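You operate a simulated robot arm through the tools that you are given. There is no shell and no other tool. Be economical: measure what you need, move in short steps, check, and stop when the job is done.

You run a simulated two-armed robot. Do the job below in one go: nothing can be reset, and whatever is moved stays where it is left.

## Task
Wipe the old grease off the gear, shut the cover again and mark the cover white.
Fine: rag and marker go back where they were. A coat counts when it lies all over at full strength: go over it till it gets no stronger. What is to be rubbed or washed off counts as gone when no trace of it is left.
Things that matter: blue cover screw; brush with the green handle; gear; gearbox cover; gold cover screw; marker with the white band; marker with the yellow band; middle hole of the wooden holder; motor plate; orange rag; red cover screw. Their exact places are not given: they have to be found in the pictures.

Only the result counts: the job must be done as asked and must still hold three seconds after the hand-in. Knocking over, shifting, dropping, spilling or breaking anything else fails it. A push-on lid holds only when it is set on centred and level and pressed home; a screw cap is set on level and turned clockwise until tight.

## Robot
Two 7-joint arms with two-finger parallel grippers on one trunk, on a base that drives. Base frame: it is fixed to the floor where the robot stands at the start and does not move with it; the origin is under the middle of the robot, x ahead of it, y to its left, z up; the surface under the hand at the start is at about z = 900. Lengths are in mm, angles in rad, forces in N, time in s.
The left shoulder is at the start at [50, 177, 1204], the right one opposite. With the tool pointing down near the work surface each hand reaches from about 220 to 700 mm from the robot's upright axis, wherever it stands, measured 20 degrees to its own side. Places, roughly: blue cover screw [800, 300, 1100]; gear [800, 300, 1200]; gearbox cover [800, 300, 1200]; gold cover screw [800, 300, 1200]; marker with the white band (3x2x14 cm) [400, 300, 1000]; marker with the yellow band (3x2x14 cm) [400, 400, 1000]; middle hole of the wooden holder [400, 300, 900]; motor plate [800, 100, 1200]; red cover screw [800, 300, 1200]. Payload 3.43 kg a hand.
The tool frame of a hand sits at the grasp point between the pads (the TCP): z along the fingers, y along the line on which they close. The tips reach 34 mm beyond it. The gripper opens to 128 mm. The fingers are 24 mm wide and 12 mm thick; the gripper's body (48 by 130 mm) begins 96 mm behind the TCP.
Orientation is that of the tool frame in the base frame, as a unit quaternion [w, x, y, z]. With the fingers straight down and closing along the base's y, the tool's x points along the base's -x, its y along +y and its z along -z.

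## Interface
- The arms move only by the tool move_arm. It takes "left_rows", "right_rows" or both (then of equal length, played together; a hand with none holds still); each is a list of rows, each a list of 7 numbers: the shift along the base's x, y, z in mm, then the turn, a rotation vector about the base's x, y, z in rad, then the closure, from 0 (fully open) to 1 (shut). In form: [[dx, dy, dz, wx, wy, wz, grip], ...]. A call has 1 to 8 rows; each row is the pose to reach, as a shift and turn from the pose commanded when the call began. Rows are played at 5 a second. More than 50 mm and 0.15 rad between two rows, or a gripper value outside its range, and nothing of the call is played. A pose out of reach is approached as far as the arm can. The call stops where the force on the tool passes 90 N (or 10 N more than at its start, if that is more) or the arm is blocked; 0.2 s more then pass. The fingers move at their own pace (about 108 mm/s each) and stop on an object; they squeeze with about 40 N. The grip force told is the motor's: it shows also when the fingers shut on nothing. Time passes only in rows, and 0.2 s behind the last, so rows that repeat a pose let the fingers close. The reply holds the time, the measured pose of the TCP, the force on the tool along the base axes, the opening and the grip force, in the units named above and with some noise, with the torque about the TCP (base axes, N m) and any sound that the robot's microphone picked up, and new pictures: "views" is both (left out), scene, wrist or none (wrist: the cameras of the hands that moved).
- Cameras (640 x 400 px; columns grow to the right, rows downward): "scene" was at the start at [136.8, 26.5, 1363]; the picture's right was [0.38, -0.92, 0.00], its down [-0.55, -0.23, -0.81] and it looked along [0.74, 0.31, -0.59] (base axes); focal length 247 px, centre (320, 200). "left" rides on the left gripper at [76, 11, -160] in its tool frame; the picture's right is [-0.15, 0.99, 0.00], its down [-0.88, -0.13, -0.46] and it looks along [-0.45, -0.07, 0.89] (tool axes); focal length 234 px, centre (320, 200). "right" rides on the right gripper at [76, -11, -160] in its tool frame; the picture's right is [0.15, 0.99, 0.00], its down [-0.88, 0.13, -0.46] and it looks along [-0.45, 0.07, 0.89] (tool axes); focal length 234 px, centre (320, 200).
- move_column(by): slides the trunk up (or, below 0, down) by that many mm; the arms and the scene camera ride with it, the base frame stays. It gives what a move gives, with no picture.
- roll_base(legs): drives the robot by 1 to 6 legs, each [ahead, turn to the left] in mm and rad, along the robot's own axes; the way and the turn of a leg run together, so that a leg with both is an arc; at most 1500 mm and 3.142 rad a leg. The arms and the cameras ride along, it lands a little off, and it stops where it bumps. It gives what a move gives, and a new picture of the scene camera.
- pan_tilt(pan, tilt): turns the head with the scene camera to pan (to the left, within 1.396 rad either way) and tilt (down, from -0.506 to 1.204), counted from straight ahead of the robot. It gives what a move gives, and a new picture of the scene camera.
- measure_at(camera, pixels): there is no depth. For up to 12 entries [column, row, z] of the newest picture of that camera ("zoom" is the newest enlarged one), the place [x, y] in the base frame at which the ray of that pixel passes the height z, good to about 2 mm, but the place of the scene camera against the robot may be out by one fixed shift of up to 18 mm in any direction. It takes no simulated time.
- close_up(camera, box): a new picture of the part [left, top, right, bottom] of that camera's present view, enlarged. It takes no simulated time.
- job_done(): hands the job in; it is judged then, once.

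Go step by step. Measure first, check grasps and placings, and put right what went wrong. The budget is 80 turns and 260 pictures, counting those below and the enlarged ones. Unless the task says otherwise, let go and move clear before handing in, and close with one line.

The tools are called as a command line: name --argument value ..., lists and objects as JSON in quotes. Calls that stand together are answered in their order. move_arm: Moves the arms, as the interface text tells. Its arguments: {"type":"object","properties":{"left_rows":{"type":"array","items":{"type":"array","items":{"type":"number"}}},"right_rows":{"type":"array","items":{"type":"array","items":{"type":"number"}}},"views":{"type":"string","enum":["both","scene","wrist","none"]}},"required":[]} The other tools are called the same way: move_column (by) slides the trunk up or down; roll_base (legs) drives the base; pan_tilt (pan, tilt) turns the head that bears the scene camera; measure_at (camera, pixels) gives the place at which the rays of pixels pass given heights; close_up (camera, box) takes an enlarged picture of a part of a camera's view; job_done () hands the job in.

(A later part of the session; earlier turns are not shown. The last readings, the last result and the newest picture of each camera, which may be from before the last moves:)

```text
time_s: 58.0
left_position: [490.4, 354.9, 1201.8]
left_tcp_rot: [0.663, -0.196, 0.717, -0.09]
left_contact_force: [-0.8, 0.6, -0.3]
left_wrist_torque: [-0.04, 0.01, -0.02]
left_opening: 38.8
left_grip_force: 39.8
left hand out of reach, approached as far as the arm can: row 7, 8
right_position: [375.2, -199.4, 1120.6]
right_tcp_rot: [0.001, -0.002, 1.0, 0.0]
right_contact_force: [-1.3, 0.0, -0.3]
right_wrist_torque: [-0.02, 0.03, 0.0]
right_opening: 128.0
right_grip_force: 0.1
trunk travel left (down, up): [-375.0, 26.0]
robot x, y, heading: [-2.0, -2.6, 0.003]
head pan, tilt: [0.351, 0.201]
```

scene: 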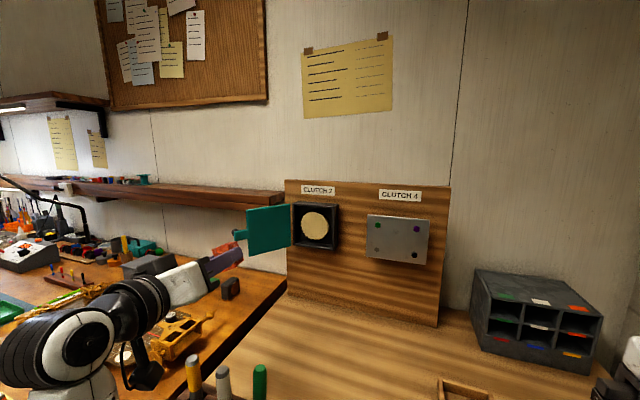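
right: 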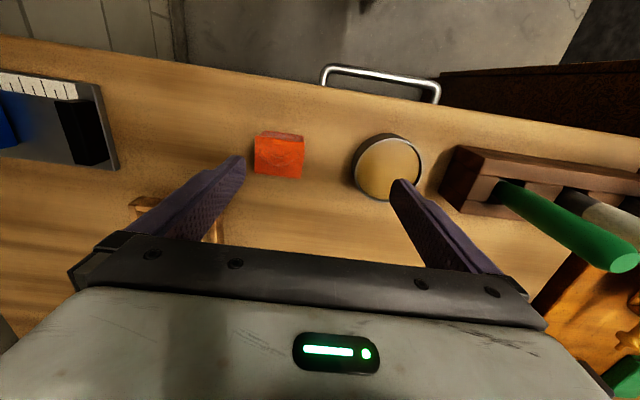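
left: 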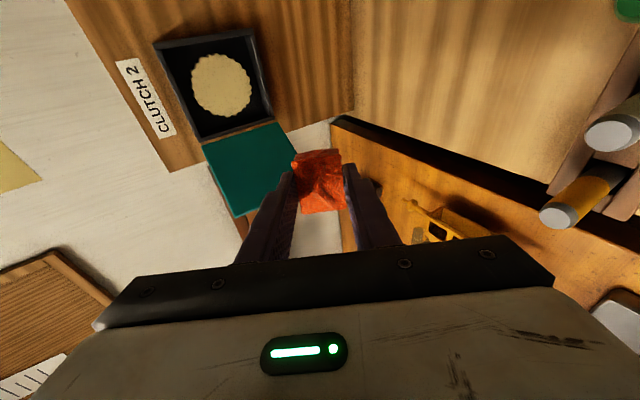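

The arm is back in the earlier good posture. I'll finish the untwist, then pitch down along the previously used path.

move_arm --left_rows '[[-10, 9, -7, 0.136, -0.026, -0.05, 1], [-20, 18, -14, 0.271, -0.051, -0.1, 1], [-30, 27, -21, 0.407, -0.077, -0.151, 1], [-30, 27, -21, 0.407, -0.077, -0.151, 1]]' --views "none"

move_arm --left_rows '[[0, 0, 10, 0, 0.15, 0, 1], [0, 0, 20, 0, 0.3, 0, 1], [0, -20, 30, 0, 0.45, 0, 1], [0, -40, 40, 0, 0.6, 0, 1], [0, -60, 40, 0, 0.75, 0, 1], [0, -80, 40, 0, 0.9, 0, 1], [0, -100, 40, 0, 1.05, 0, 1], [0, -120, 40, 0, 1.2, 0, 1]]' --views "scene"

```text
time_s: 59.0
left_position: [462.0, 380.2, 1180.4]
left_tcp_rot: [0.707, 0.001, 0.707, -0.001]
left_contact_force: [-1.0, 0.6, 0.2]
left_wrist_torque: [0.03, -0.03, 0.01]
left_opening: 38.7
left_grip_force: 40.0
left hand out of reach, approached as far as the arm can: row 1, 2
right_position: [376.4, -199.9, 1121.0]
right_tcp_rot: [0.0, 0.0, 1.0, 0.001]
right_contact_force: [-0.3, 0.2, -0.6]
right_wrist_torque: [0.01, 0.03, 0.01]
right_opening: 128.2
right_grip_force: 0.1
trunk travel left (down, up): [-375.0, 26.0]
robot x, y, heading: [-0.2, -2.4, 0.0]
head pan, tilt: [0.351, 0.201]
```

```text
time_s: 60.9
left_position: [460.8, 261.6, 1220.5]
left_tcp_rot: [0.183, -0.002, 0.983, 0.0]
left_contact_force: [-0.4, -0.7, -0.7]
left_wrist_torque: [0.02, 0.01, -0.02]
left_opening: 38.9
left_grip_force: 39.4
right_position: [375.4, -201.6, 1119.9]
right_tcp_rot: [0.0, -0.001, 1.0, 0.001]
right_contact_force: [0.0, -0.4, 0.5]
right_wrist_torque: [0.01, -0.03, 0.02]
right_opening: 128.0
right_grip_force: 0.1
trunk travel left (down, up): [-375.0, 26.0]
robot x, y, heading: [-2.7, -0.3, -0.003]
head pan, tilt: [0.351, 0.201]
```

scene: 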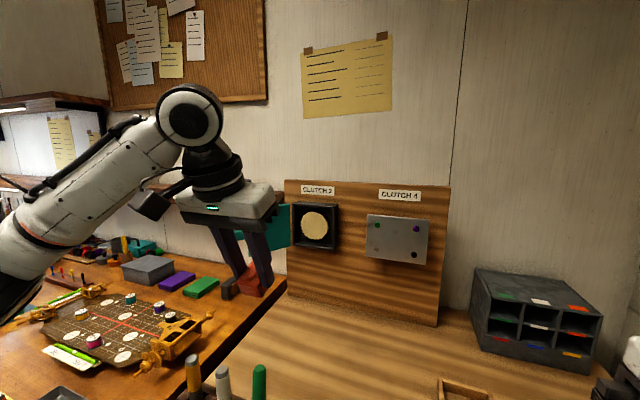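

The good posture is restored. I'll finish pitching, then yaw +90° over the rag's old place as before.

move_arm --left_rows '[[-5, -40, 0, 0, 0.13, 0, 1], [-10, -80, 0, 0, 0.26, 0, 1], [-15, -120, 0, 0, 0.368, 0, 1], [-22, -160, 0, 0, 0.368, 0, 1]]' --views "none"

move_arm --left_rows '[[0, -20, -20, 0, 0, 0.15, 1], [0, -40, -40, 0, 0, 0.3, 1], [0, -60, -60, 0, 0, 0.45, 1], [0, -80, -80, 0, 0, 0.6, 1], [0, -83, -100, 0, 0, 0.75, 1], [0, -83, -120, 0, 0, 0.9, 1], [0, -83, -130, 0, 0, 1.05, 1], [0, -83, -140, 0, 0, 1.2, 1]]' --views "none"

move_arm --left_rows '[[0, 0, -20, 0, 0, 0.13, 1], [0, 0, -40, 0, 0, 0.26, 1], [0, 0, -60, 0, 0, 0.368, 1], [0, 0, -70, 0, 0, 0.368, 1], [0, 0, -70, 0, 0, 0.368, 1]]' --views "wrist"

close_up --camera "left" --box '[220, 100, 420, 225]'

```text
time_s: 61.9
left_position: [439.1, 100.8, 1221.5]
left_tcp_rot: [0.0, -0.001, 1.0, 0.0]
left_contact_force: [-0.1, 0.1, -0.5]
left_wrist_torque: [0.02, 0.0, 0.03]
left_opening: 38.8
left_grip_force: 40.4
right_position: [375.7, -200.7, 1120.8]
right_tcp_rot: [0.0, -0.001, 1.0, 0.001]
right_contact_force: [-0.4, -0.1, 0.1]
right_wrist_torque: [-0.01, 0.0, -0.02]
right_opening: 128.0
right_grip_force: 0.0
trunk travel left (down, up): [-375.0, 26.0]
robot x, y, heading: [-3.5, 0.4, 0.003]
head pan, tilt: [0.351, 0.201]
```

```text
time_s: 63.6
left_position: [439.3, 18.3, 1081.4]
left_tcp_rot: [0.001, -0.566, 0.824, 0.001]
left_contact_force: [-0.4, 0.3, -0.2]
left_wrist_torque: [0.02, 0.03, 0.0]
left_opening: 38.5
left_grip_force: 39.9
right_position: [375.5, -200.3, 1120.0]
right_tcp_rot: [-0.001, -0.002, 1.0, 0.001]
right_contact_force: [0.6, -0.5, -0.5]
right_wrist_torque: [-0.03, -0.04, -0.02]
right_opening: 128.1
right_grip_force: 0.0
trunk travel left (down, up): [-375.0, 26.0]
robot x, y, heading: [-2.2, 2.7, -0.001]
head pan, tilt: [0.351, 0.201]
```

```text
time_s: 64.8
left_position: [439.8, 18.9, 1010.1]
left_tcp_rot: [0.001, -0.706, 0.708, 0.0]
left_contact_force: [0.2, 0.9, 0.1]
left_wrist_torque: [0.01, -0.01, -0.03]
left_opening: 38.6
left_grip_force: 40.1
right_position: [375.4, -199.5, 1120.6]
right_tcp_rot: [0.0, -0.002, 1.0, 0.0]
right_contact_force: [0.4, 0.3, 0.2]
right_wrist_torque: [0.01, 0.03, 0.02]
right_opening: 127.9
right_grip_force: 0.0
trunk travel left (down, up): [-375.0, 26.0]
robot x, y, heading: [1.6, -1.9, 0.002]
head pan, tilt: [0.351, 0.201]
```

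left: 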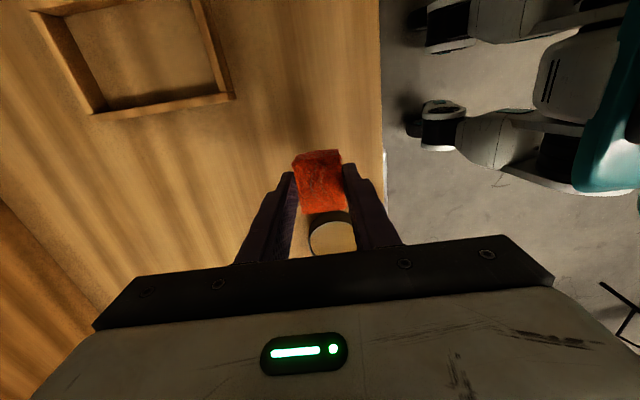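

```text
3.20 times, centred on (320, 162) of left
```

zoom: 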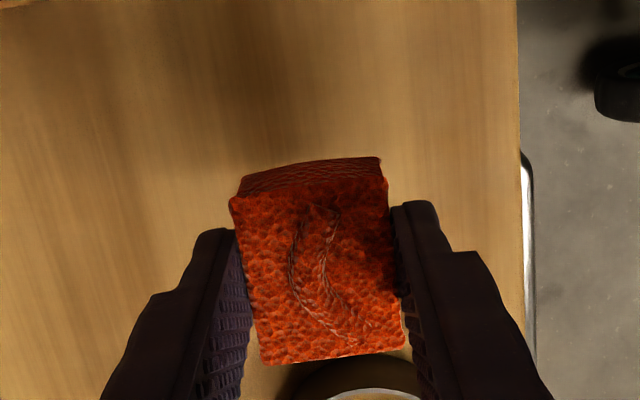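

The rag sits in the grip as when picked. I'll lower it to its original spot and release.

move_arm --left_rows '[[-3.5, 0, -30, 0, 0, 0, 1], [-3.5, 0, -55, 0, 0, 0, 1], [-3.5, 0, -62, 0, 0, 0, 1], [-3.5, 0, -65.5, 0, 0, 0, 1], [-3.5, 0, -65.5, 0, 0, 0, 1]]' --views "wrist"

```text
time_s: 66.0
left_position: [435.9, 18.8, 947.2]
left_tcp_rot: [0.002, -0.707, 0.708, -0.002]
left_contact_force: [-0.8, 2.8, 18.2]
left_wrist_torque: [-0.07, 0.26, -0.05]
left_opening: 38.8
left_grip_force: 39.8
right_position: [374.9, -200.3, 1120.6]
right_tcp_rot: [0.0, -0.002, 1.0, 0.0]
right_contact_force: [0.7, 0.8, 0.0]
right_wrist_torque: [0.02, -0.01, 0.03]
right_opening: 128.0
right_grip_force: 0.1
trunk travel left (down, up): [-375.0, 26.0]
robot x, y, heading: [0.9, -0.9, 0.0]
head pan, tilt: [0.351, 0.201]
```

left: 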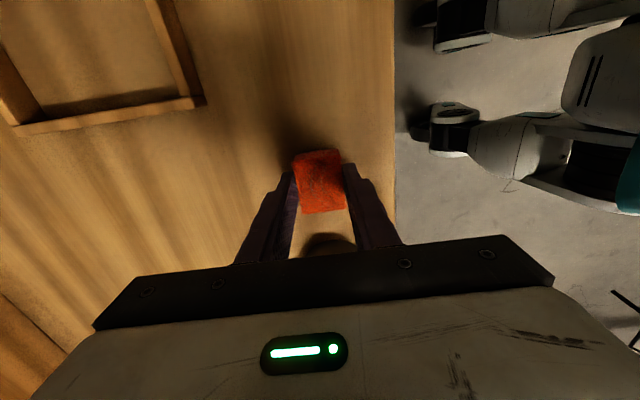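

Contact is felt (18 N up); I release and rise, then check the rag and look toward the markers.

move_arm --left_rows '[[0, 0, 1, 0, 0, 0, 0.5], [0, 0, 1, 0, 0, 0, 0.5], [0, 0, 30, 0, 0, 0, 0.5], [0, 0, 70, 0, 0, 0, 0.5], [0, 0, 110, 0, 0, 0, 0.5], [0, 0, 150, 0, 0, 0, 0.5], [0, 0, 150, 0, 0, 0, 0.3]]' --views "wrist"

close_up --camera "left" --box '[220, 70, 420, 195]'

measure_at --camera "left" --pixels '[[320, 150, 925]]'

```text
time_s: 67.7
left_position: [436.2, 19.3, 1096.7]
left_tcp_rot: [-0.001, 0.707, -0.707, -0.001]
left_contact_force: [-0.6, 0.7, -0.5]
left_wrist_torque: [-0.01, 0.0, -0.02]
left_opening: 89.9
left_grip_force: 0.0
right_position: [375.0, -199.4, 1122.3]
right_tcp_rot: [0.0, 0.0, 1.0, 0.0]
right_contact_force: [-0.3, 0.8, -0.2]
right_wrist_torque: [-0.01, 0.01, 0.01]
right_opening: 128.1
right_grip_force: 0.0
trunk travel left (down, up): [-375.0, 26.0]
robot x, y, heading: [-4.6, -1.8, -0.002]
head pan, tilt: [0.351, 0.201]
```

left: 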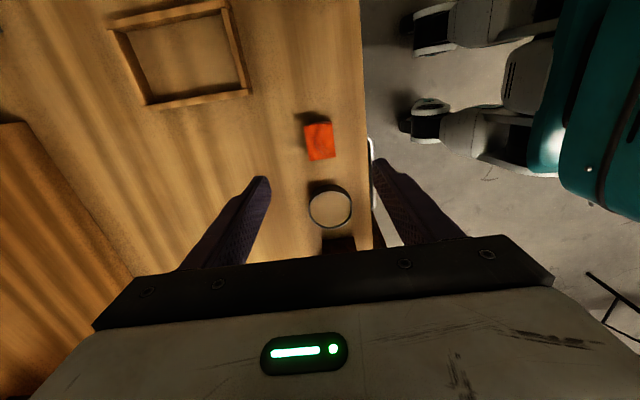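

```text
3.20 times, centred on (320, 132) of left
```

zoom: 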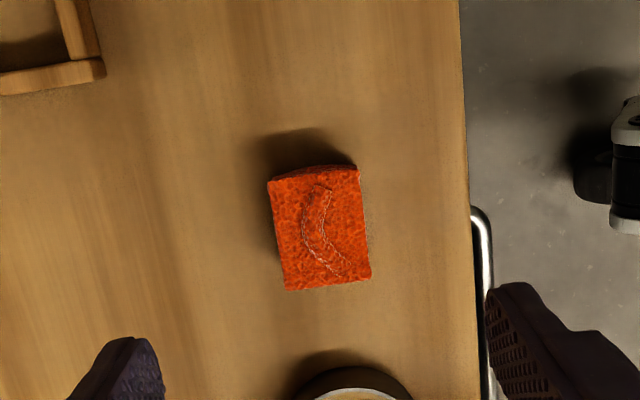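

```text
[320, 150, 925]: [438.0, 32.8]
```

measure_at --camera "zoom" --pixels '[[269, 182, 925], [358, 171, 925], [370, 278, 925], [285, 290, 925]]'

```text
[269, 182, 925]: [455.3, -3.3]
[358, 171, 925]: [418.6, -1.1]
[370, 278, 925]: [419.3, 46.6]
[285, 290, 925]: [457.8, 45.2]
```

The rag is back within 2 mm. Next I reverse the path to a forward-pointing left hand with closed fingers, to swing the cover shut.

move_arm --left_rows '[[0, 10, 15, 0, 0, -0.148, 1], [0, 20, 30, 0, 0, -0.296, 1], [0, 30, 45, 0, 0, -0.444, 1], [0, 40, 60, 0, 0, -0.592, 1], [0, 50, 75, 0, 0, -0.74, 1], [0, 60, 90, 0, 0, -0.888, 1], [0, 70, 105, 0, 0, -1.036, 1], [0, 80, 120, 0, 0, -1.184, 1]]' --views "none"

move_arm --left_rows '[[5, 10, 0, 0, 0, -0.13, 1], [10, 20, 0, 0, 0, -0.26, 1], [15, 40, 0, 0, 0, -0.387, 1], [20, 80, 0, 0, -0.13, -0.387, 1], [20, 120, 0, 0, -0.26, -0.387, 1], [22, 160, 0, 0, -0.37, -0.387, 1]]' --views "none"

move_arm --left_rows '[[0, 20, 0, 0, -0.15, 0, 1], [0, 40, 0, 0, -0.3, 0, 1], [0, 60, 0, 0, -0.45, 0, 1], [0, 80, 0, 0, -0.6, 0, 1], [0, 100, -10, 0, -0.75, 0, 1], [0, 120, -20, 0, -0.9, 0, 1], [0, 120, -30, 0, -1.05, 0, 1], [0, 120, -40, 0, -1.2, 0, 1]]' --views "both"

```text
time_s: 69.5
left_position: [435.4, 98.6, 1215.2]
left_tcp_rot: [0.001, -0.191, 0.982, -0.001]
left_contact_force: [-0.7, 0.1, -0.2]
left_wrist_torque: [-0.01, -0.01, -0.02]
left_opening: 0.0
left_grip_force: 32.9
right_position: [374.8, -200.1, 1120.7]
right_tcp_rot: [0.0, -0.002, 1.0, 0.0]
right_contact_force: [-0.4, -0.3, -0.3]
right_wrist_torque: [0.01, -0.02, 0.0]
right_opening: 127.9
right_grip_force: 0.0
trunk travel left (down, up): [-375.0, 26.0]
robot x, y, heading: [0.0, 3.6, 0.006]
head pan, tilt: [0.351, 0.201]
```

```text
time_s: 70.8
left_position: [457.3, 259.1, 1214.3]
left_tcp_rot: [0.182, 0.003, 0.983, -0.036]
left_contact_force: [-0.8, 0.2, -0.7]
left_wrist_torque: [-0.03, 0.0, -0.04]
left_opening: 0.0
left_grip_force: 33.2
right_position: [375.8, -198.8, 1121.0]
right_tcp_rot: [-0.001, -0.002, 1.0, 0.0]
right_contact_force: [0.3, 0.3, 0.3]
right_wrist_torque: [0.01, 0.01, -0.02]
right_opening: 128.2
right_grip_force: 0.1
trunk travel left (down, up): [-375.0, 26.0]
robot x, y, heading: [-1.7, -0.4, -0.001]
head pan, tilt: [0.351, 0.201]
```

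```text
time_s: 72.7
left_position: [458.4, 376.9, 1174.2]
left_tcp_rot: [0.704, 0.022, 0.709, -0.029]
left_contact_force: [0.5, -0.4, -0.7]
left_wrist_torque: [0.01, -0.04, 0.02]
left_opening: 0.0
left_grip_force: 32.7
right_position: [375.0, -199.7, 1121.0]
right_tcp_rot: [0.0, -0.002, 1.0, 0.0]
right_contact_force: [0.2, 0.2, -0.2]
right_wrist_torque: [0.0, -0.02, -0.01]
right_opening: 127.9
right_grip_force: 0.2
trunk travel left (down, up): [-375.0, 26.0]
robot x, y, heading: [-3.3, 0.1, -0.001]
head pan, tilt: [0.351, 0.201]
```

scene: 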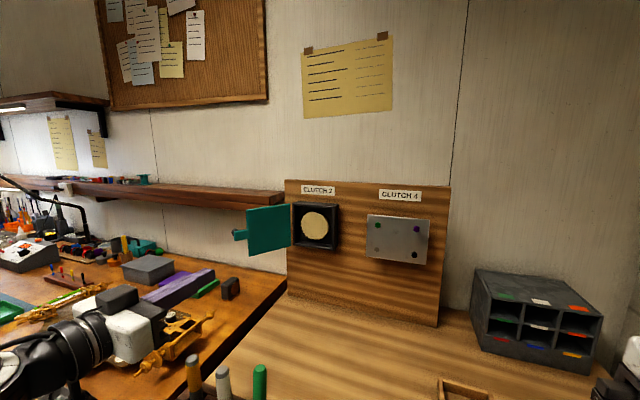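
left: 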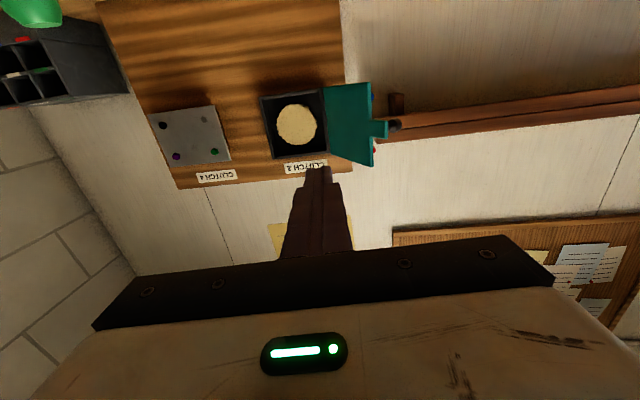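

The cover tip is near (685,460,1178). I'll bring the closed fingers round its left side (y≈515) and sweep right to swing it toward shut.

move_arm --left_rows '[[20, 35, 0, 0, 0, 0.03, 1], [45, 70, 0, 0, 0, 0.07, 1], [70, 105, 0, 0, 0, 0.07, 1], [100, 140, 0, 0, 0, 0.07, 1], [140, 143, 0, 0, 0, 0.07, 1], [175, 143, 0, 0, 0, 0.07, 1], [205, 143, 0, 0, 0, 0.07, 1], [205, 143, 0, 0, 0, 0.07, 1]]' --views "both"

```text
time_s: 74.5
left_position: [662.8, 521.6, 1175.0]
left_tcp_rot: [0.705, -0.001, 0.709, -0.003]
left_contact_force: [-0.5, -0.3, -0.5]
left_wrist_torque: [-0.01, 0.01, -0.02]
left_opening: 0.0
left_grip_force: 32.8
right_position: [374.9, -200.6, 1121.0]
right_tcp_rot: [0.0, -0.003, 1.0, 0.0]
right_contact_force: [0.3, -0.2, 0.7]
right_wrist_torque: [-0.01, 0.0, -0.01]
right_opening: 128.0
right_grip_force: 0.1
trunk travel left (down, up): [-375.0, 26.0]
robot x, y, heading: [-2.6, -3.9, -0.003]
head pan, tilt: [0.351, 0.201]
```

scene: 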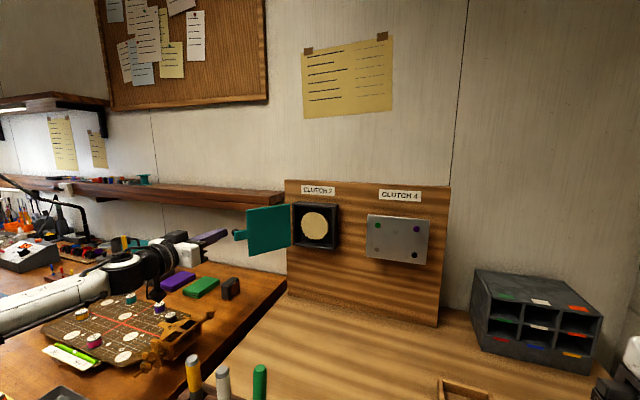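
left: 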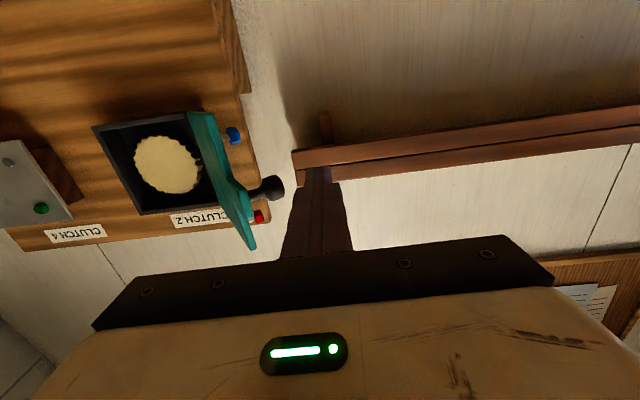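

The closed fingers are just left of the knob (275,187). Sweep right now.

move_arm --left_rows '[[0, -25, 0, 0, 0, 0, 1], [0, -50, 0, 0, 0, 0, 1], [0, -75, 0, 0, 0, 0, 1], [0, -100, 0, 0, 0, 0, 1], [0, -125, 0, 0, 0, 0, 1], [-5, -150, 0, 0, 0, 0, 1], [-10, -175, 0, 0, 0, 0, 1]]' --views "both"

```text
time_s: 76.0
left_position: [651.8, 346.3, 1175.0]
left_tcp_rot: [0.704, -0.003, 0.71, -0.004]
left_contact_force: [-0.4, -0.5, -0.4]
left_wrist_torque: [-0.01, 0.02, 0.02]
left_opening: 0.0
left_grip_force: 33.1
right_position: [375.6, -200.6, 1120.8]
right_tcp_rot: [0.0, -0.001, 1.0, 0.001]
right_contact_force: [-0.7, 0.4, -0.1]
right_wrist_torque: [0.01, 0.01, 0.03]
right_opening: 128.0
right_grip_force: 0.1
trunk travel left (down, up): [-375.0, 26.0]
robot x, y, heading: [-0.1, -3.9, 0.0]
head pan, tilt: [0.351, 0.201]
```

scene: 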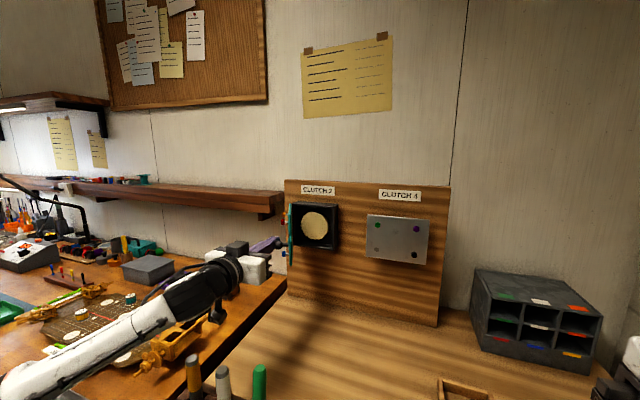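
left: 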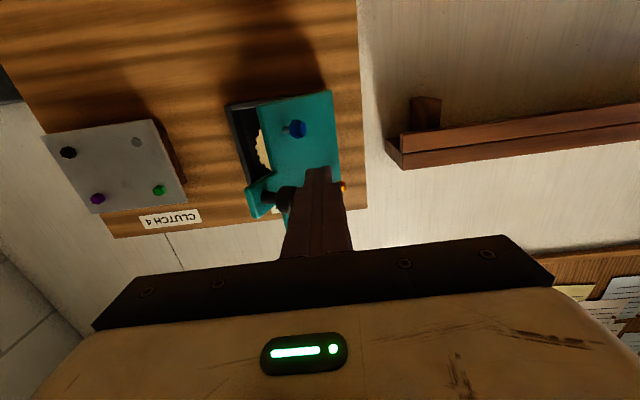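

The cover is at ~65°. I'll sweep further, then pull back and push the knob straight in to shut it.

move_arm --left_rows '[[-2, -25, 0, 0, 0, 0, 1], [-5, -50, 0, 0, 0, 0, 1], [-10, -68, 0, 0, 0, 0, 1], [-45, -66, 0, 0, 0, 0, 1], [-50, -105, 0, 0, 0, 0, 1], [-40, -112, 0, 0, 0, 0, 1], [-20, -112, 0, 0, 0, 0, 1], [0, -112, 0, 0, 0, 0, 1]]' --views "both"

```text
time_s: 77.8
left_position: [653.5, 232.7, 1175.0]
left_tcp_rot: [0.704, -0.002, 0.71, -0.003]
left_contact_force: [0.3, 0.8, -0.2]
left_wrist_torque: [0.0, -0.01, 0.01]
left_opening: 0.1
left_grip_force: 33.0
right_position: [374.9, -199.7, 1120.8]
right_tcp_rot: [0.0, -0.001, 1.0, 0.001]
right_contact_force: [-0.5, -0.4, 0.2]
right_wrist_torque: [-0.01, 0.02, -0.01]
right_opening: 128.0
right_grip_force: 0.0
trunk travel left (down, up): [-375.0, 26.0]
robot x, y, heading: [-2.1, 2.5, 0.006]
head pan, tilt: [0.351, 0.201]
```

scene: 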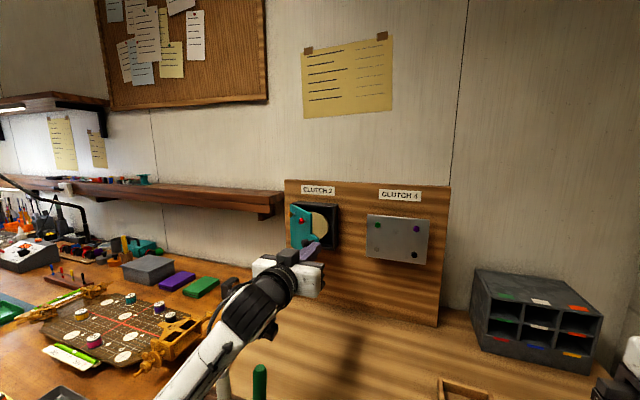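
left: 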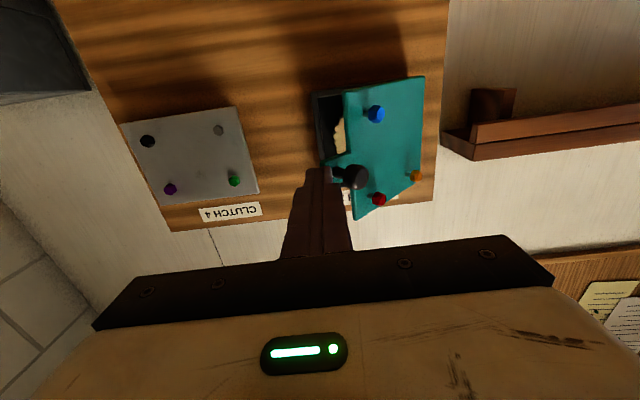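

The finger is right of the knob at (355,177), by the tab edge. I'll step back, move left in front of the knob, then push in along its arc.

move_arm --left_rows '[[-28, 10, 0, 0, 0, 0, 1], [-28, 28, 0, 0, 0, 0, 1], [-5, 24, 0, 0, 0, 0, 1], [8.5, 17, 0, 0, 0, 0, 1], [17.5, 8.5, 0, 0, 0, 0, 1], [39.5, -7.5, 0, 0, 0, 0, 1], [64.5, -19.5, 0, 0, 0, 0, 1], [85, -25, 0, 0, 0, 0, 1]]' --views "both"

```text
time_s: 79.7
left_position: [738.5, 209.2, 1174.8]
left_tcp_rot: [0.704, -0.003, 0.71, -0.003]
left_contact_force: [0.0, -2.0, 0.3]
left_wrist_torque: [0.0, 0.01, 0.03]
left_opening: 0.1
left_grip_force: 32.9
right_position: [375.7, -199.5, 1119.9]
right_tcp_rot: [-0.001, -0.001, 1.0, 0.0]
right_contact_force: [0.1, -0.9, 0.0]
right_wrist_torque: [0.02, 0.0, 0.0]
right_opening: 128.0
right_grip_force: 0.1
trunk travel left (down, up): [-375.0, 26.0]
robot x, y, heading: [-3.6, 1.8, 0.002]
head pan, tilt: [0.351, 0.201]
```

scene: 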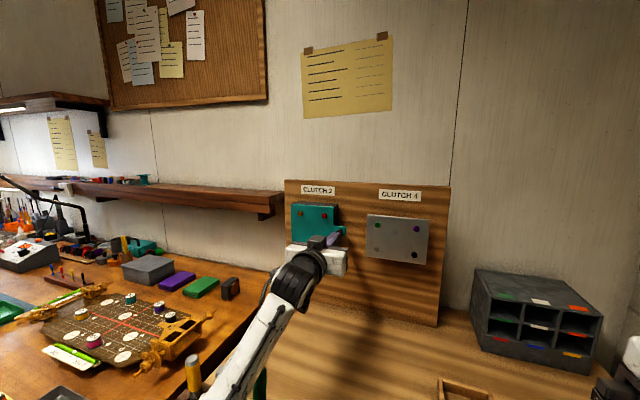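
left: 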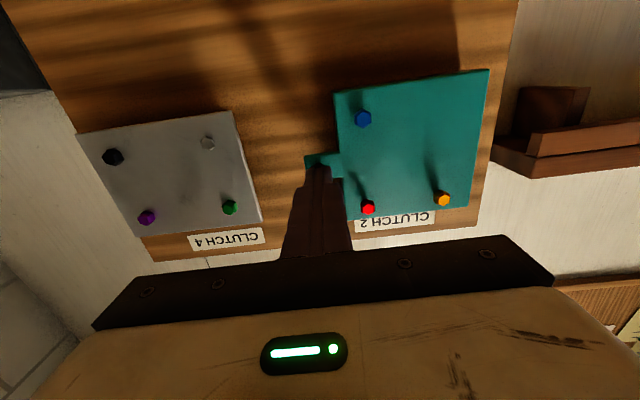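

Nearly shut. I'll push in the last few millimetres until I feel the stop.

move_arm --left_rows '[[3, -1, 0, 0, 0, 0, 1], [6, -2, 0, 0, 0, 0, 1], [9, -2, 0, 0, 0, 0, 1], [9, -2, 0, 0, 0, 0, 1]]' --views "none"

move_arm --left_rows '[[2, 0, 0, 0, 0, 0, 1], [2, 0, 0, 0, 0, 0, 1]]' --views "none"

move_arm --left_rows '[[-20, 0, 0, 0, 0, 0, 1], [-60, 0, 0, 0, 0, 0, 1], [-100, 20, 0, 0, 0, 0, 1], [-130, 60, 10, 0, 0, 0, 1], [-150, 100, 20, 0, 0, 0, 1], [-150, 100, 20, 0, 0, 0, 1]]' --views "both"

close_up --camera "scene" --box '[270, 180, 350, 260]'

close_up --camera "left" --box '[200, 20, 460, 190]'

```text
time_s: 80.7
left_position: [742.4, 209.4, 1175.1]
left_tcp_rot: [0.703, -0.003, 0.711, -0.002]
left_contact_force: [-49.3, 4.2, -15.6]
left_wrist_torque: [0.21, 0.42, 0.09]
left_opening: 0.0
left_grip_force: 33.1
right_position: [370.3, -197.5, 1122.5]
right_tcp_rot: [0.003, -0.002, 1.0, 0.0]
right_contact_force: [-0.6, 0.4, 0.8]
right_wrist_torque: [0.0, 0.01, 0.03]
right_opening: 128.2
right_grip_force: 0.1
trunk travel left (down, up): [-375.0, 26.0]
robot x, y, heading: [-0.5, -0.2, 0.002]
head pan, tilt: [0.351, 0.201]
```

```text
time_s: 81.2
left_position: [743.8, 209.4, 1174.8]
left_tcp_rot: [0.703, -0.004, 0.711, -0.002]
left_contact_force: [-62.8, 4.2, -19.2]
left_wrist_torque: [0.52, 0.5, 0.01]
left_opening: 0.0
left_grip_force: 32.9
right_position: [370.0, -199.5, 1122.7]
right_tcp_rot: [0.004, -0.002, 1.0, 0.0]
right_contact_force: [-1.0, -0.1, -0.7]
right_wrist_torque: [0.01, 0.02, -0.01]
right_opening: 128.0
right_grip_force: 0.1
trunk travel left (down, up): [-375.0, 26.0]
robot x, y, heading: [-4.8, -1.7, 0.004]
head pan, tilt: [0.351, 0.201]
```

```text
refused: row 4 steps farther than a row can; nothing moved
```

```text
5.00 times, centred on (310, 220) of scene
```

zoom: 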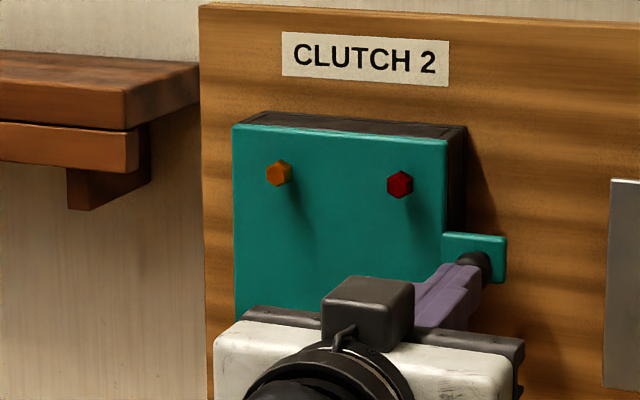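

```text
2.35 times, centred on (330, 105) of left
```

zoom: 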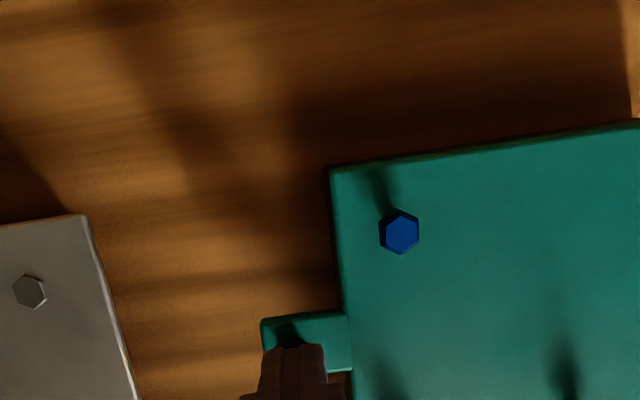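

The cover is firmly against its stop (−63 N). Now I retreat and pitch down over the holder to look at the markers.

move_arm --left_rows '[[-20, 0, 0, 0, 0, 0, 1], [-60, 10, 0, 0, 0, 0, 1], [-98, 30, 0, 0, 0, 0, 1], [-136, 55, 0, 0, 0, 0, 1], [-174, 80, 0, 0, 0, 0, 1], [-212, 105, 0, 0, 0, 0, 1], [-250, 130, 0, 0, 0, 0, 1], [-284, 155, 5, 0, 0, 0, 1]]' --views "scene"

close_up --camera "scene" --box '[270, 180, 350, 260]'

move_arm --left_rows '[[0, 0, 10, 0, 0.15, 0, 0.3], [0, 0, 20, 0, 0.3, 0, 0.3], [0, -10, 30, 0, 0.45, 0, 0.3], [0, -20, 40, 0, 0.6, 0, 0.3], [0, -30, 40, 0, 0.75, 0, 0.3], [0, -40, 40, 0, 0.9, 0, 0.3], [0, -50, 40, 0, 1.05, 0, 0.3], [0, -60, 40, 0, 1.2, 0, 0.3]]' --views "none"

move_arm --left_rows '[[-5, 0, 0, 0, 0.13, 0, 0.3], [-10, 0, -10, 0, 0.26, 0, 0.3], [-15, 0, -20, 0, 0.37, 0, 0.3], [-15, 0, -20, 0, 0.37, 0, 0.3]]' --views "both"

```text
time_s: 83.0
left_position: [470.8, 367.6, 1179.4]
left_tcp_rot: [0.705, -0.002, 0.71, -0.003]
left_contact_force: [-0.4, 0.3, -0.2]
left_wrist_torque: [0.02, 0.0, 0.0]
left_opening: 0.1
left_grip_force: 33.0
left hand out of reach, approached as far as the arm can: row 8
right_position: [374.7, -199.9, 1120.9]
right_tcp_rot: [0.0, -0.002, 1.0, 0.0]
right_contact_force: [0.0, 0.4, -1.1]
right_wrist_torque: [-0.01, 0.03, 0.02]
right_opening: 127.8
right_grip_force: 0.1
trunk travel left (down, up): [-375.0, 26.0]
robot x, y, heading: [-0.3, 2.7, 0.001]
head pan, tilt: [0.351, 0.201]
```

scene: 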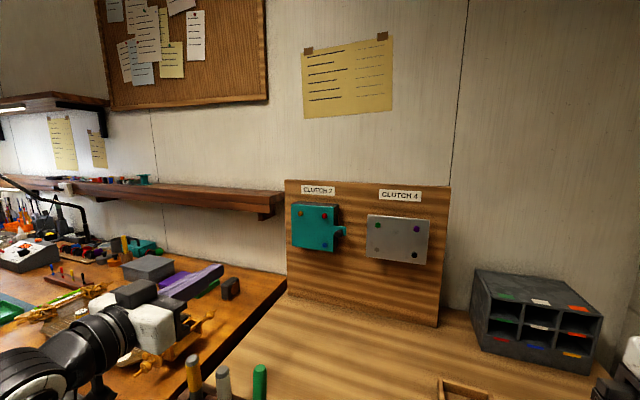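

```text
5.00 times, centred on (310, 220) of scene
```

zoom: 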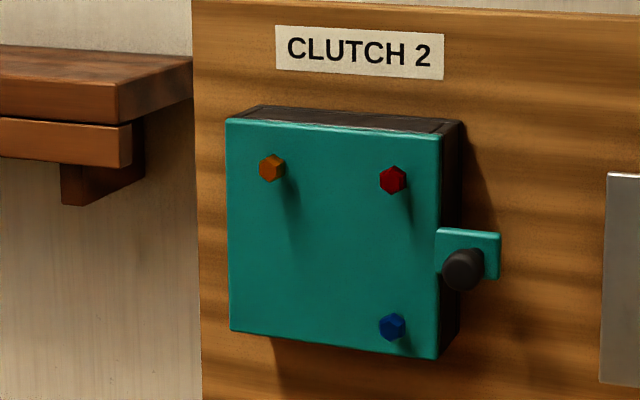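

```text
time_s: 84.8
left_position: [471.9, 306.7, 1219.4]
left_tcp_rot: [0.18, -0.004, 0.984, -0.001]
left_contact_force: [0.2, -0.2, 0.0]
left_wrist_torque: [0.03, 0.01, 0.0]
left_opening: 89.5
left_grip_force: 0.0
right_position: [375.2, -200.2, 1119.5]
right_tcp_rot: [-0.001, -0.001, 1.0, 0.002]
right_contact_force: [-0.3, -0.3, -0.3]
right_wrist_torque: [-0.01, -0.02, -0.04]
right_opening: 128.1
right_grip_force: 0.0
trunk travel left (down, up): [-375.0, 26.0]
robot x, y, heading: [-0.7, 1.3, 0.002]
head pan, tilt: [0.351, 0.201]
```

```text
time_s: 85.8
left_position: [457.0, 307.4, 1199.9]
left_tcp_rot: [-0.005, -0.003, 1.0, -0.001]
left_contact_force: [0.7, 0.2, -0.2]
left_wrist_torque: [0.01, 0.01, -0.01]
left_opening: 89.7
left_grip_force: 0.0
right_position: [374.8, -200.2, 1119.6]
right_tcp_rot: [0.0, -0.001, 1.0, 0.0]
right_contact_force: [0.0, -0.7, -0.1]
right_wrist_torque: [-0.01, 0.0, -0.01]
right_opening: 128.0
right_grip_force: 0.1
trunk travel left (down, up): [-375.0, 26.0]
robot x, y, heading: [-2.5, -5.3, 0.004]
head pan, tilt: [0.351, 0.201]
```

scene: 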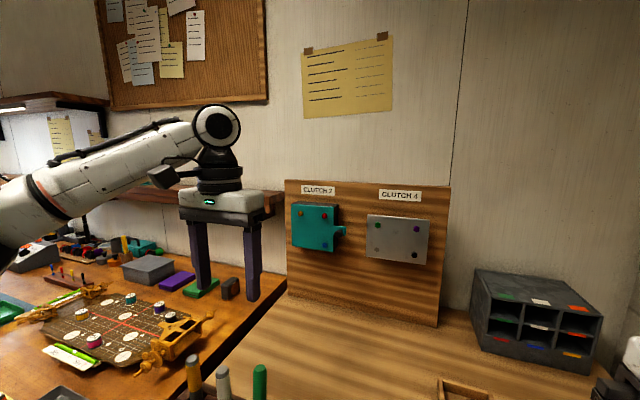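
left: 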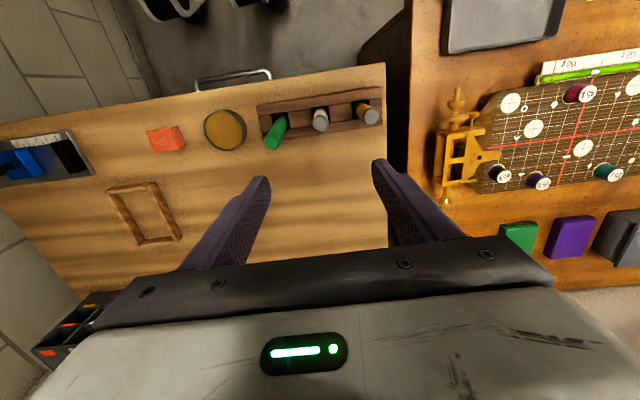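

The cover is shut. The white marker is at (320,118) in the left picture; I'll enlarge the holder and measure.

close_up --camera "left" --box '[250, 80, 400, 160]'

```text
4.27 times, centred on (325, 120) of left
```

zoom: 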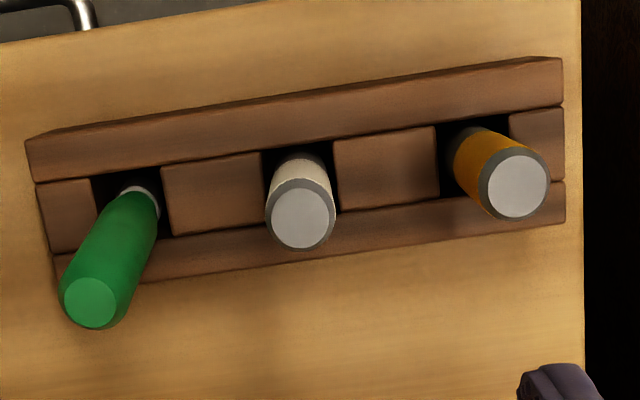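

measure_at --camera "zoom" --pixels '[[301, 217, 980], [301, 217, 1000], [301, 217, 1020], [301, 217, 1040], [267, 217, 1020], [335, 217, 1020], [298, 170, 945], [262, 165, 945], [333, 160, 945], [300, 150, 945], [300, 190, 945]]'

move_arm --left_rows '[[-20, 5, -20, 0, 0, 0, 0.5], [-30, 10, -50, 0, 0, 0, 0.5], [-30, 10, -80, 0, 0, 0, 0.5], [-30, 10, -80, 0, 0, 0, 0.5]]' --views "wrist"

close_up --camera "left" --box '[220, 80, 420, 205]'

```text
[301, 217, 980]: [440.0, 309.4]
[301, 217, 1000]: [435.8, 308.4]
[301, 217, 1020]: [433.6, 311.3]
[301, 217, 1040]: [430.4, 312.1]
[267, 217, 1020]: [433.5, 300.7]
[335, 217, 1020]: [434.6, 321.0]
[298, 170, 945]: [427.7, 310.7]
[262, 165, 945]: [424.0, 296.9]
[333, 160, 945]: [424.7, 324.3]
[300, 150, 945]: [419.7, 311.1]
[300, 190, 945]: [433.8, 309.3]
```

```text
time_s: 86.8
left_position: [426.5, 317.1, 1117.7]
left_tcp_rot: [-0.003, -0.005, 1.0, 0.0]
left_contact_force: [0.5, 0.7, -0.7]
left_wrist_torque: [-0.02, 0.01, 0.03]
left_opening: 64.0
left_grip_force: 0.0
right_position: [376.0, -200.4, 1120.8]
right_tcp_rot: [0.0, -0.002, 1.0, 0.0]
right_contact_force: [-0.5, 0.3, -0.6]
right_wrist_torque: [-0.03, 0.04, 0.02]
right_opening: 128.1
right_grip_force: 0.1
trunk travel left (down, up): [-375.0, 26.0]
robot x, y, heading: [-2.0, -3.1, 0.001]
head pan, tilt: [0.351, 0.201]
```

left: 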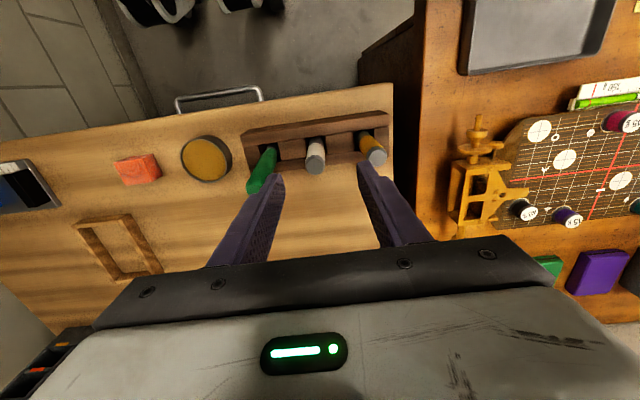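

```text
3.20 times, centred on (320, 142) of left
```

zoom: 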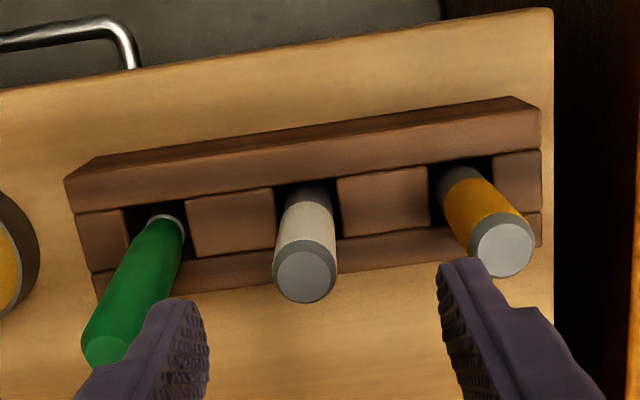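

measure_at --camera "zoom" --pixels '[[304, 276, 980], [304, 276, 1000], [304, 276, 1020], [304, 276, 1040], [274, 276, 1020], [336, 270, 1020], [275, 190, 945], [335, 180, 945], [275, 248, 945], [337, 238, 945], [305, 215, 945]]'

```text
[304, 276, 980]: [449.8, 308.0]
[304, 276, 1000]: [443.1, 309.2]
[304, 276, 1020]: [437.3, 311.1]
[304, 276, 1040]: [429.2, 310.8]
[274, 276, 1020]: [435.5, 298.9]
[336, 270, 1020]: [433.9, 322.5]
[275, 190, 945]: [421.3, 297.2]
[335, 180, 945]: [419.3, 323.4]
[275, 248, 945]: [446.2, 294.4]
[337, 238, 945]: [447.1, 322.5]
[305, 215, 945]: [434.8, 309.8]
```

Two views agree: white marker top at (431,311,≈1037), ~23 mm thick; neighbours clear. I descend around it to TCP z=1010 and grip.

move_arm --left_rows '[[4.5, -6.5, -10, 0, 0, 0, 0.6], [4.5, -6.5, -25, 0, 0, 0, 0.6], [4.5, -6.5, -60, 0, 0, 0, 0.6], [4.5, -6.5, -90, 0, 0, 0, 0.6], [4.5, -6.5, -108, 0, 0, 0, 0.6], [4.5, -6.5, -108, 0, 0, 0, 0.6]]' --views "both"

move_arm --left_rows '[[0, 0, 0, 0, 0, 0, 1], [0, 0, 0, 0, 0, 0, 1], [0, 0, 0, 0, 0, 0, 1]]' --views "wrist"

```text
time_s: 88.2
left_position: [431.3, 310.8, 1011.4]
left_tcp_rot: [-0.003, -0.003, 1.0, -0.001]
left_contact_force: [-0.9, 0.6, -0.1]
left_wrist_torque: [0.02, 0.0, 0.01]
left_opening: 51.2
left_grip_force: 0.1
right_position: [375.6, -200.8, 1120.3]
right_tcp_rot: [0.0, -0.002, 1.0, 0.0]
right_contact_force: [1.1, -0.1, -0.4]
right_wrist_torque: [0.02, 0.0, -0.04]
right_opening: 127.9
right_grip_force: 0.1
trunk travel left (down, up): [-375.0, 26.0]
robot x, y, heading: [-0.4, -0.1, 0.001]
head pan, tilt: [0.351, 0.201]
```

scene: 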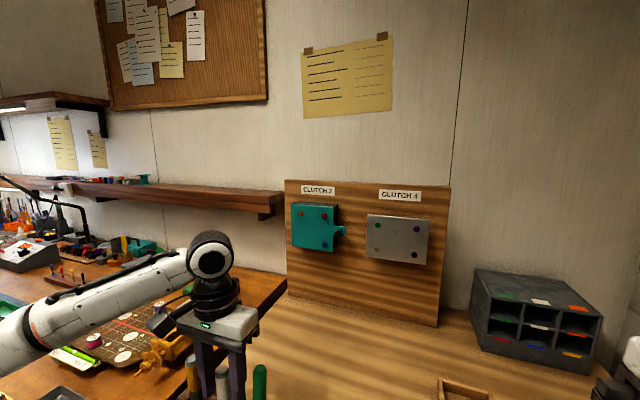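
left: 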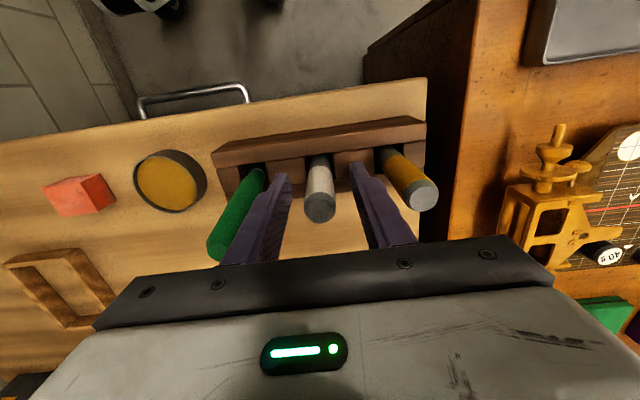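

```text
time_s: 89.0
left_position: [429.7, 311.7, 1011.7]
left_tcp_rot: [-0.003, -0.003, 1.0, 0.001]
left_contact_force: [0.0, 0.8, 1.1]
left_wrist_torque: [0.16, -0.01, -0.03]
left_opening: 20.7
left_grip_force: 39.2
right_position: [375.1, -198.7, 1121.3]
right_tcp_rot: [0.001, -0.002, 1.0, 0.0]
right_contact_force: [0.0, -0.2, -0.3]
right_wrist_torque: [0.04, -0.01, 0.0]
right_opening: 128.0
right_grip_force: 0.1
trunk travel left (down, up): [-375.0, 26.0]
robot x, y, heading: [-2.4, 1.1, 0.003]
head pan, tilt: [0.351, 0.201]
```

left: 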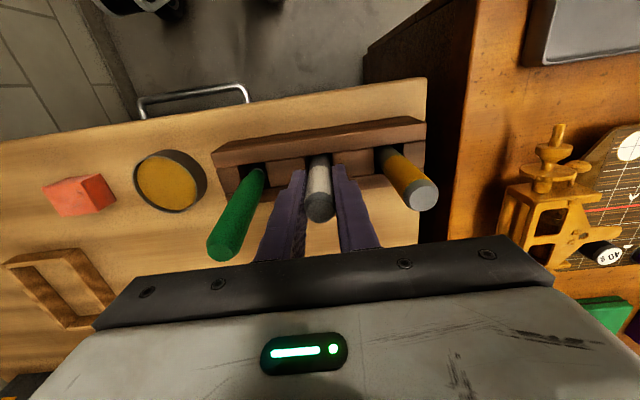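

The marker is gripped (20.7 mm, 39 N). Lift straight up and pitch forward along the known path.

move_arm --left_rows '[[0, 0, 30, 0, 0, 0, 1], [0, 0, 70, 0, 0, 0, 1], [0, 0, 115, 0, 0, 0, 1], [0, 0, 160, 0, 0, 0, 1], [10, 0, 200, 0, 0, 0, 1], [20, 0, 208, 0, -0.12, 0, 1], [28, 0, 208, 0, -0.25, 0, 1], [28, 0, 208, 0, -0.37, 0, 1]]' --views "wrist"

move_arm --left_rows '[[0, 10, 0, 0, -0.15, 0, 1], [0, 20, 0, 0, -0.3, 0, 1], [0, 30, 0, 0, -0.45, 0, 1], [0, 40, 0, 0, -0.6, 0, 1], [0, 50, -10, 0, -0.75, 0, 1], [0, 60, -20, 0, -0.9, 0, 1], [0, 60, -30, 0, -1.05, 0, 1], [0, 60, -40, 0, -1.2, 0, 1]]' --views "both"

close_up --camera "left" --box '[200, 50, 440, 200]'

```text
time_s: 90.8
left_position: [458.0, 310.0, 1220.2]
left_tcp_rot: [0.181, -0.004, 0.983, -0.001]
left_contact_force: [-0.6, 0.2, 0.0]
left_wrist_torque: [-0.01, -0.03, -0.03]
left_opening: 20.7
left_grip_force: 39.5
right_position: [376.0, -199.4, 1119.5]
right_tcp_rot: [-0.001, -0.001, 1.0, 0.0]
right_contact_force: [0.4, 0.4, 0.0]
right_wrist_torque: [0.0, -0.01, -0.01]
right_opening: 128.0
right_grip_force: 0.0
trunk travel left (down, up): [-375.0, 26.0]
robot x, y, heading: [-3.8, -1.7, 0.003]
head pan, tilt: [0.351, 0.201]
```

left: 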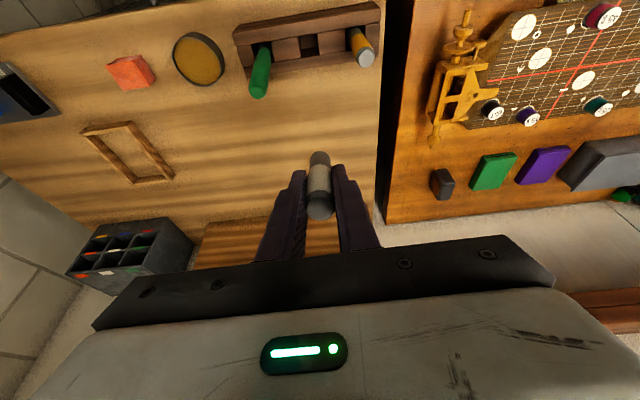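

```text
time_s: 92.7
left_position: [466.0, 374.1, 1177.6]
left_tcp_rot: [0.704, -0.001, 0.71, -0.006]
left_contact_force: [0.2, -0.1, -0.6]
left_wrist_torque: [0.04, 0.02, 0.01]
left_opening: 20.8
left_grip_force: 40.9
left hand out of reach, approached as far as the arm can: row 7, 8
right_position: [374.2, -199.3, 1120.3]
right_tcp_rot: [0.0, -0.002, 1.0, 0.0]
right_contact_force: [0.3, 0.0, -0.8]
right_wrist_torque: [0.02, -0.02, 0.0]
right_opening: 128.1
right_grip_force: 0.1
trunk travel left (down, up): [-375.0, 26.0]
robot x, y, heading: [-1.2, -1.3, -0.003]
head pan, tilt: [0.351, 0.201]
```

scene: 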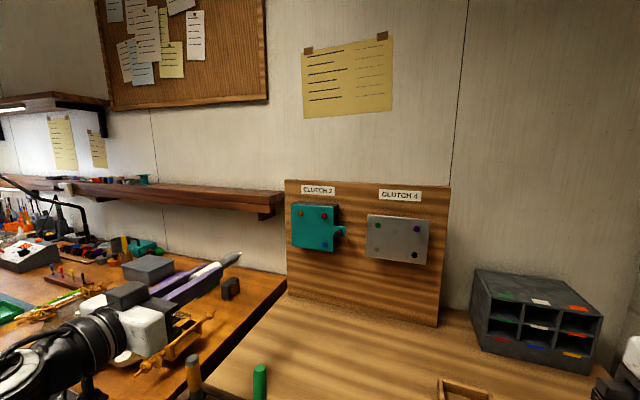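
left: 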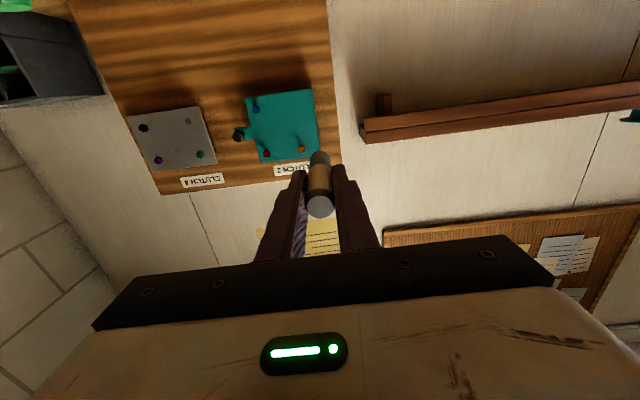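

```text
2.67 times, centred on (320, 125) of left
```

zoom: 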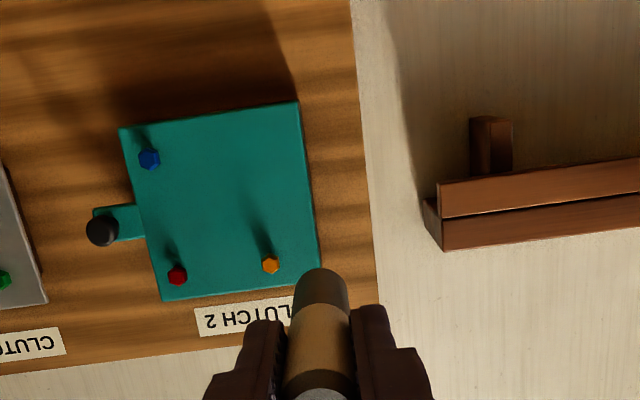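

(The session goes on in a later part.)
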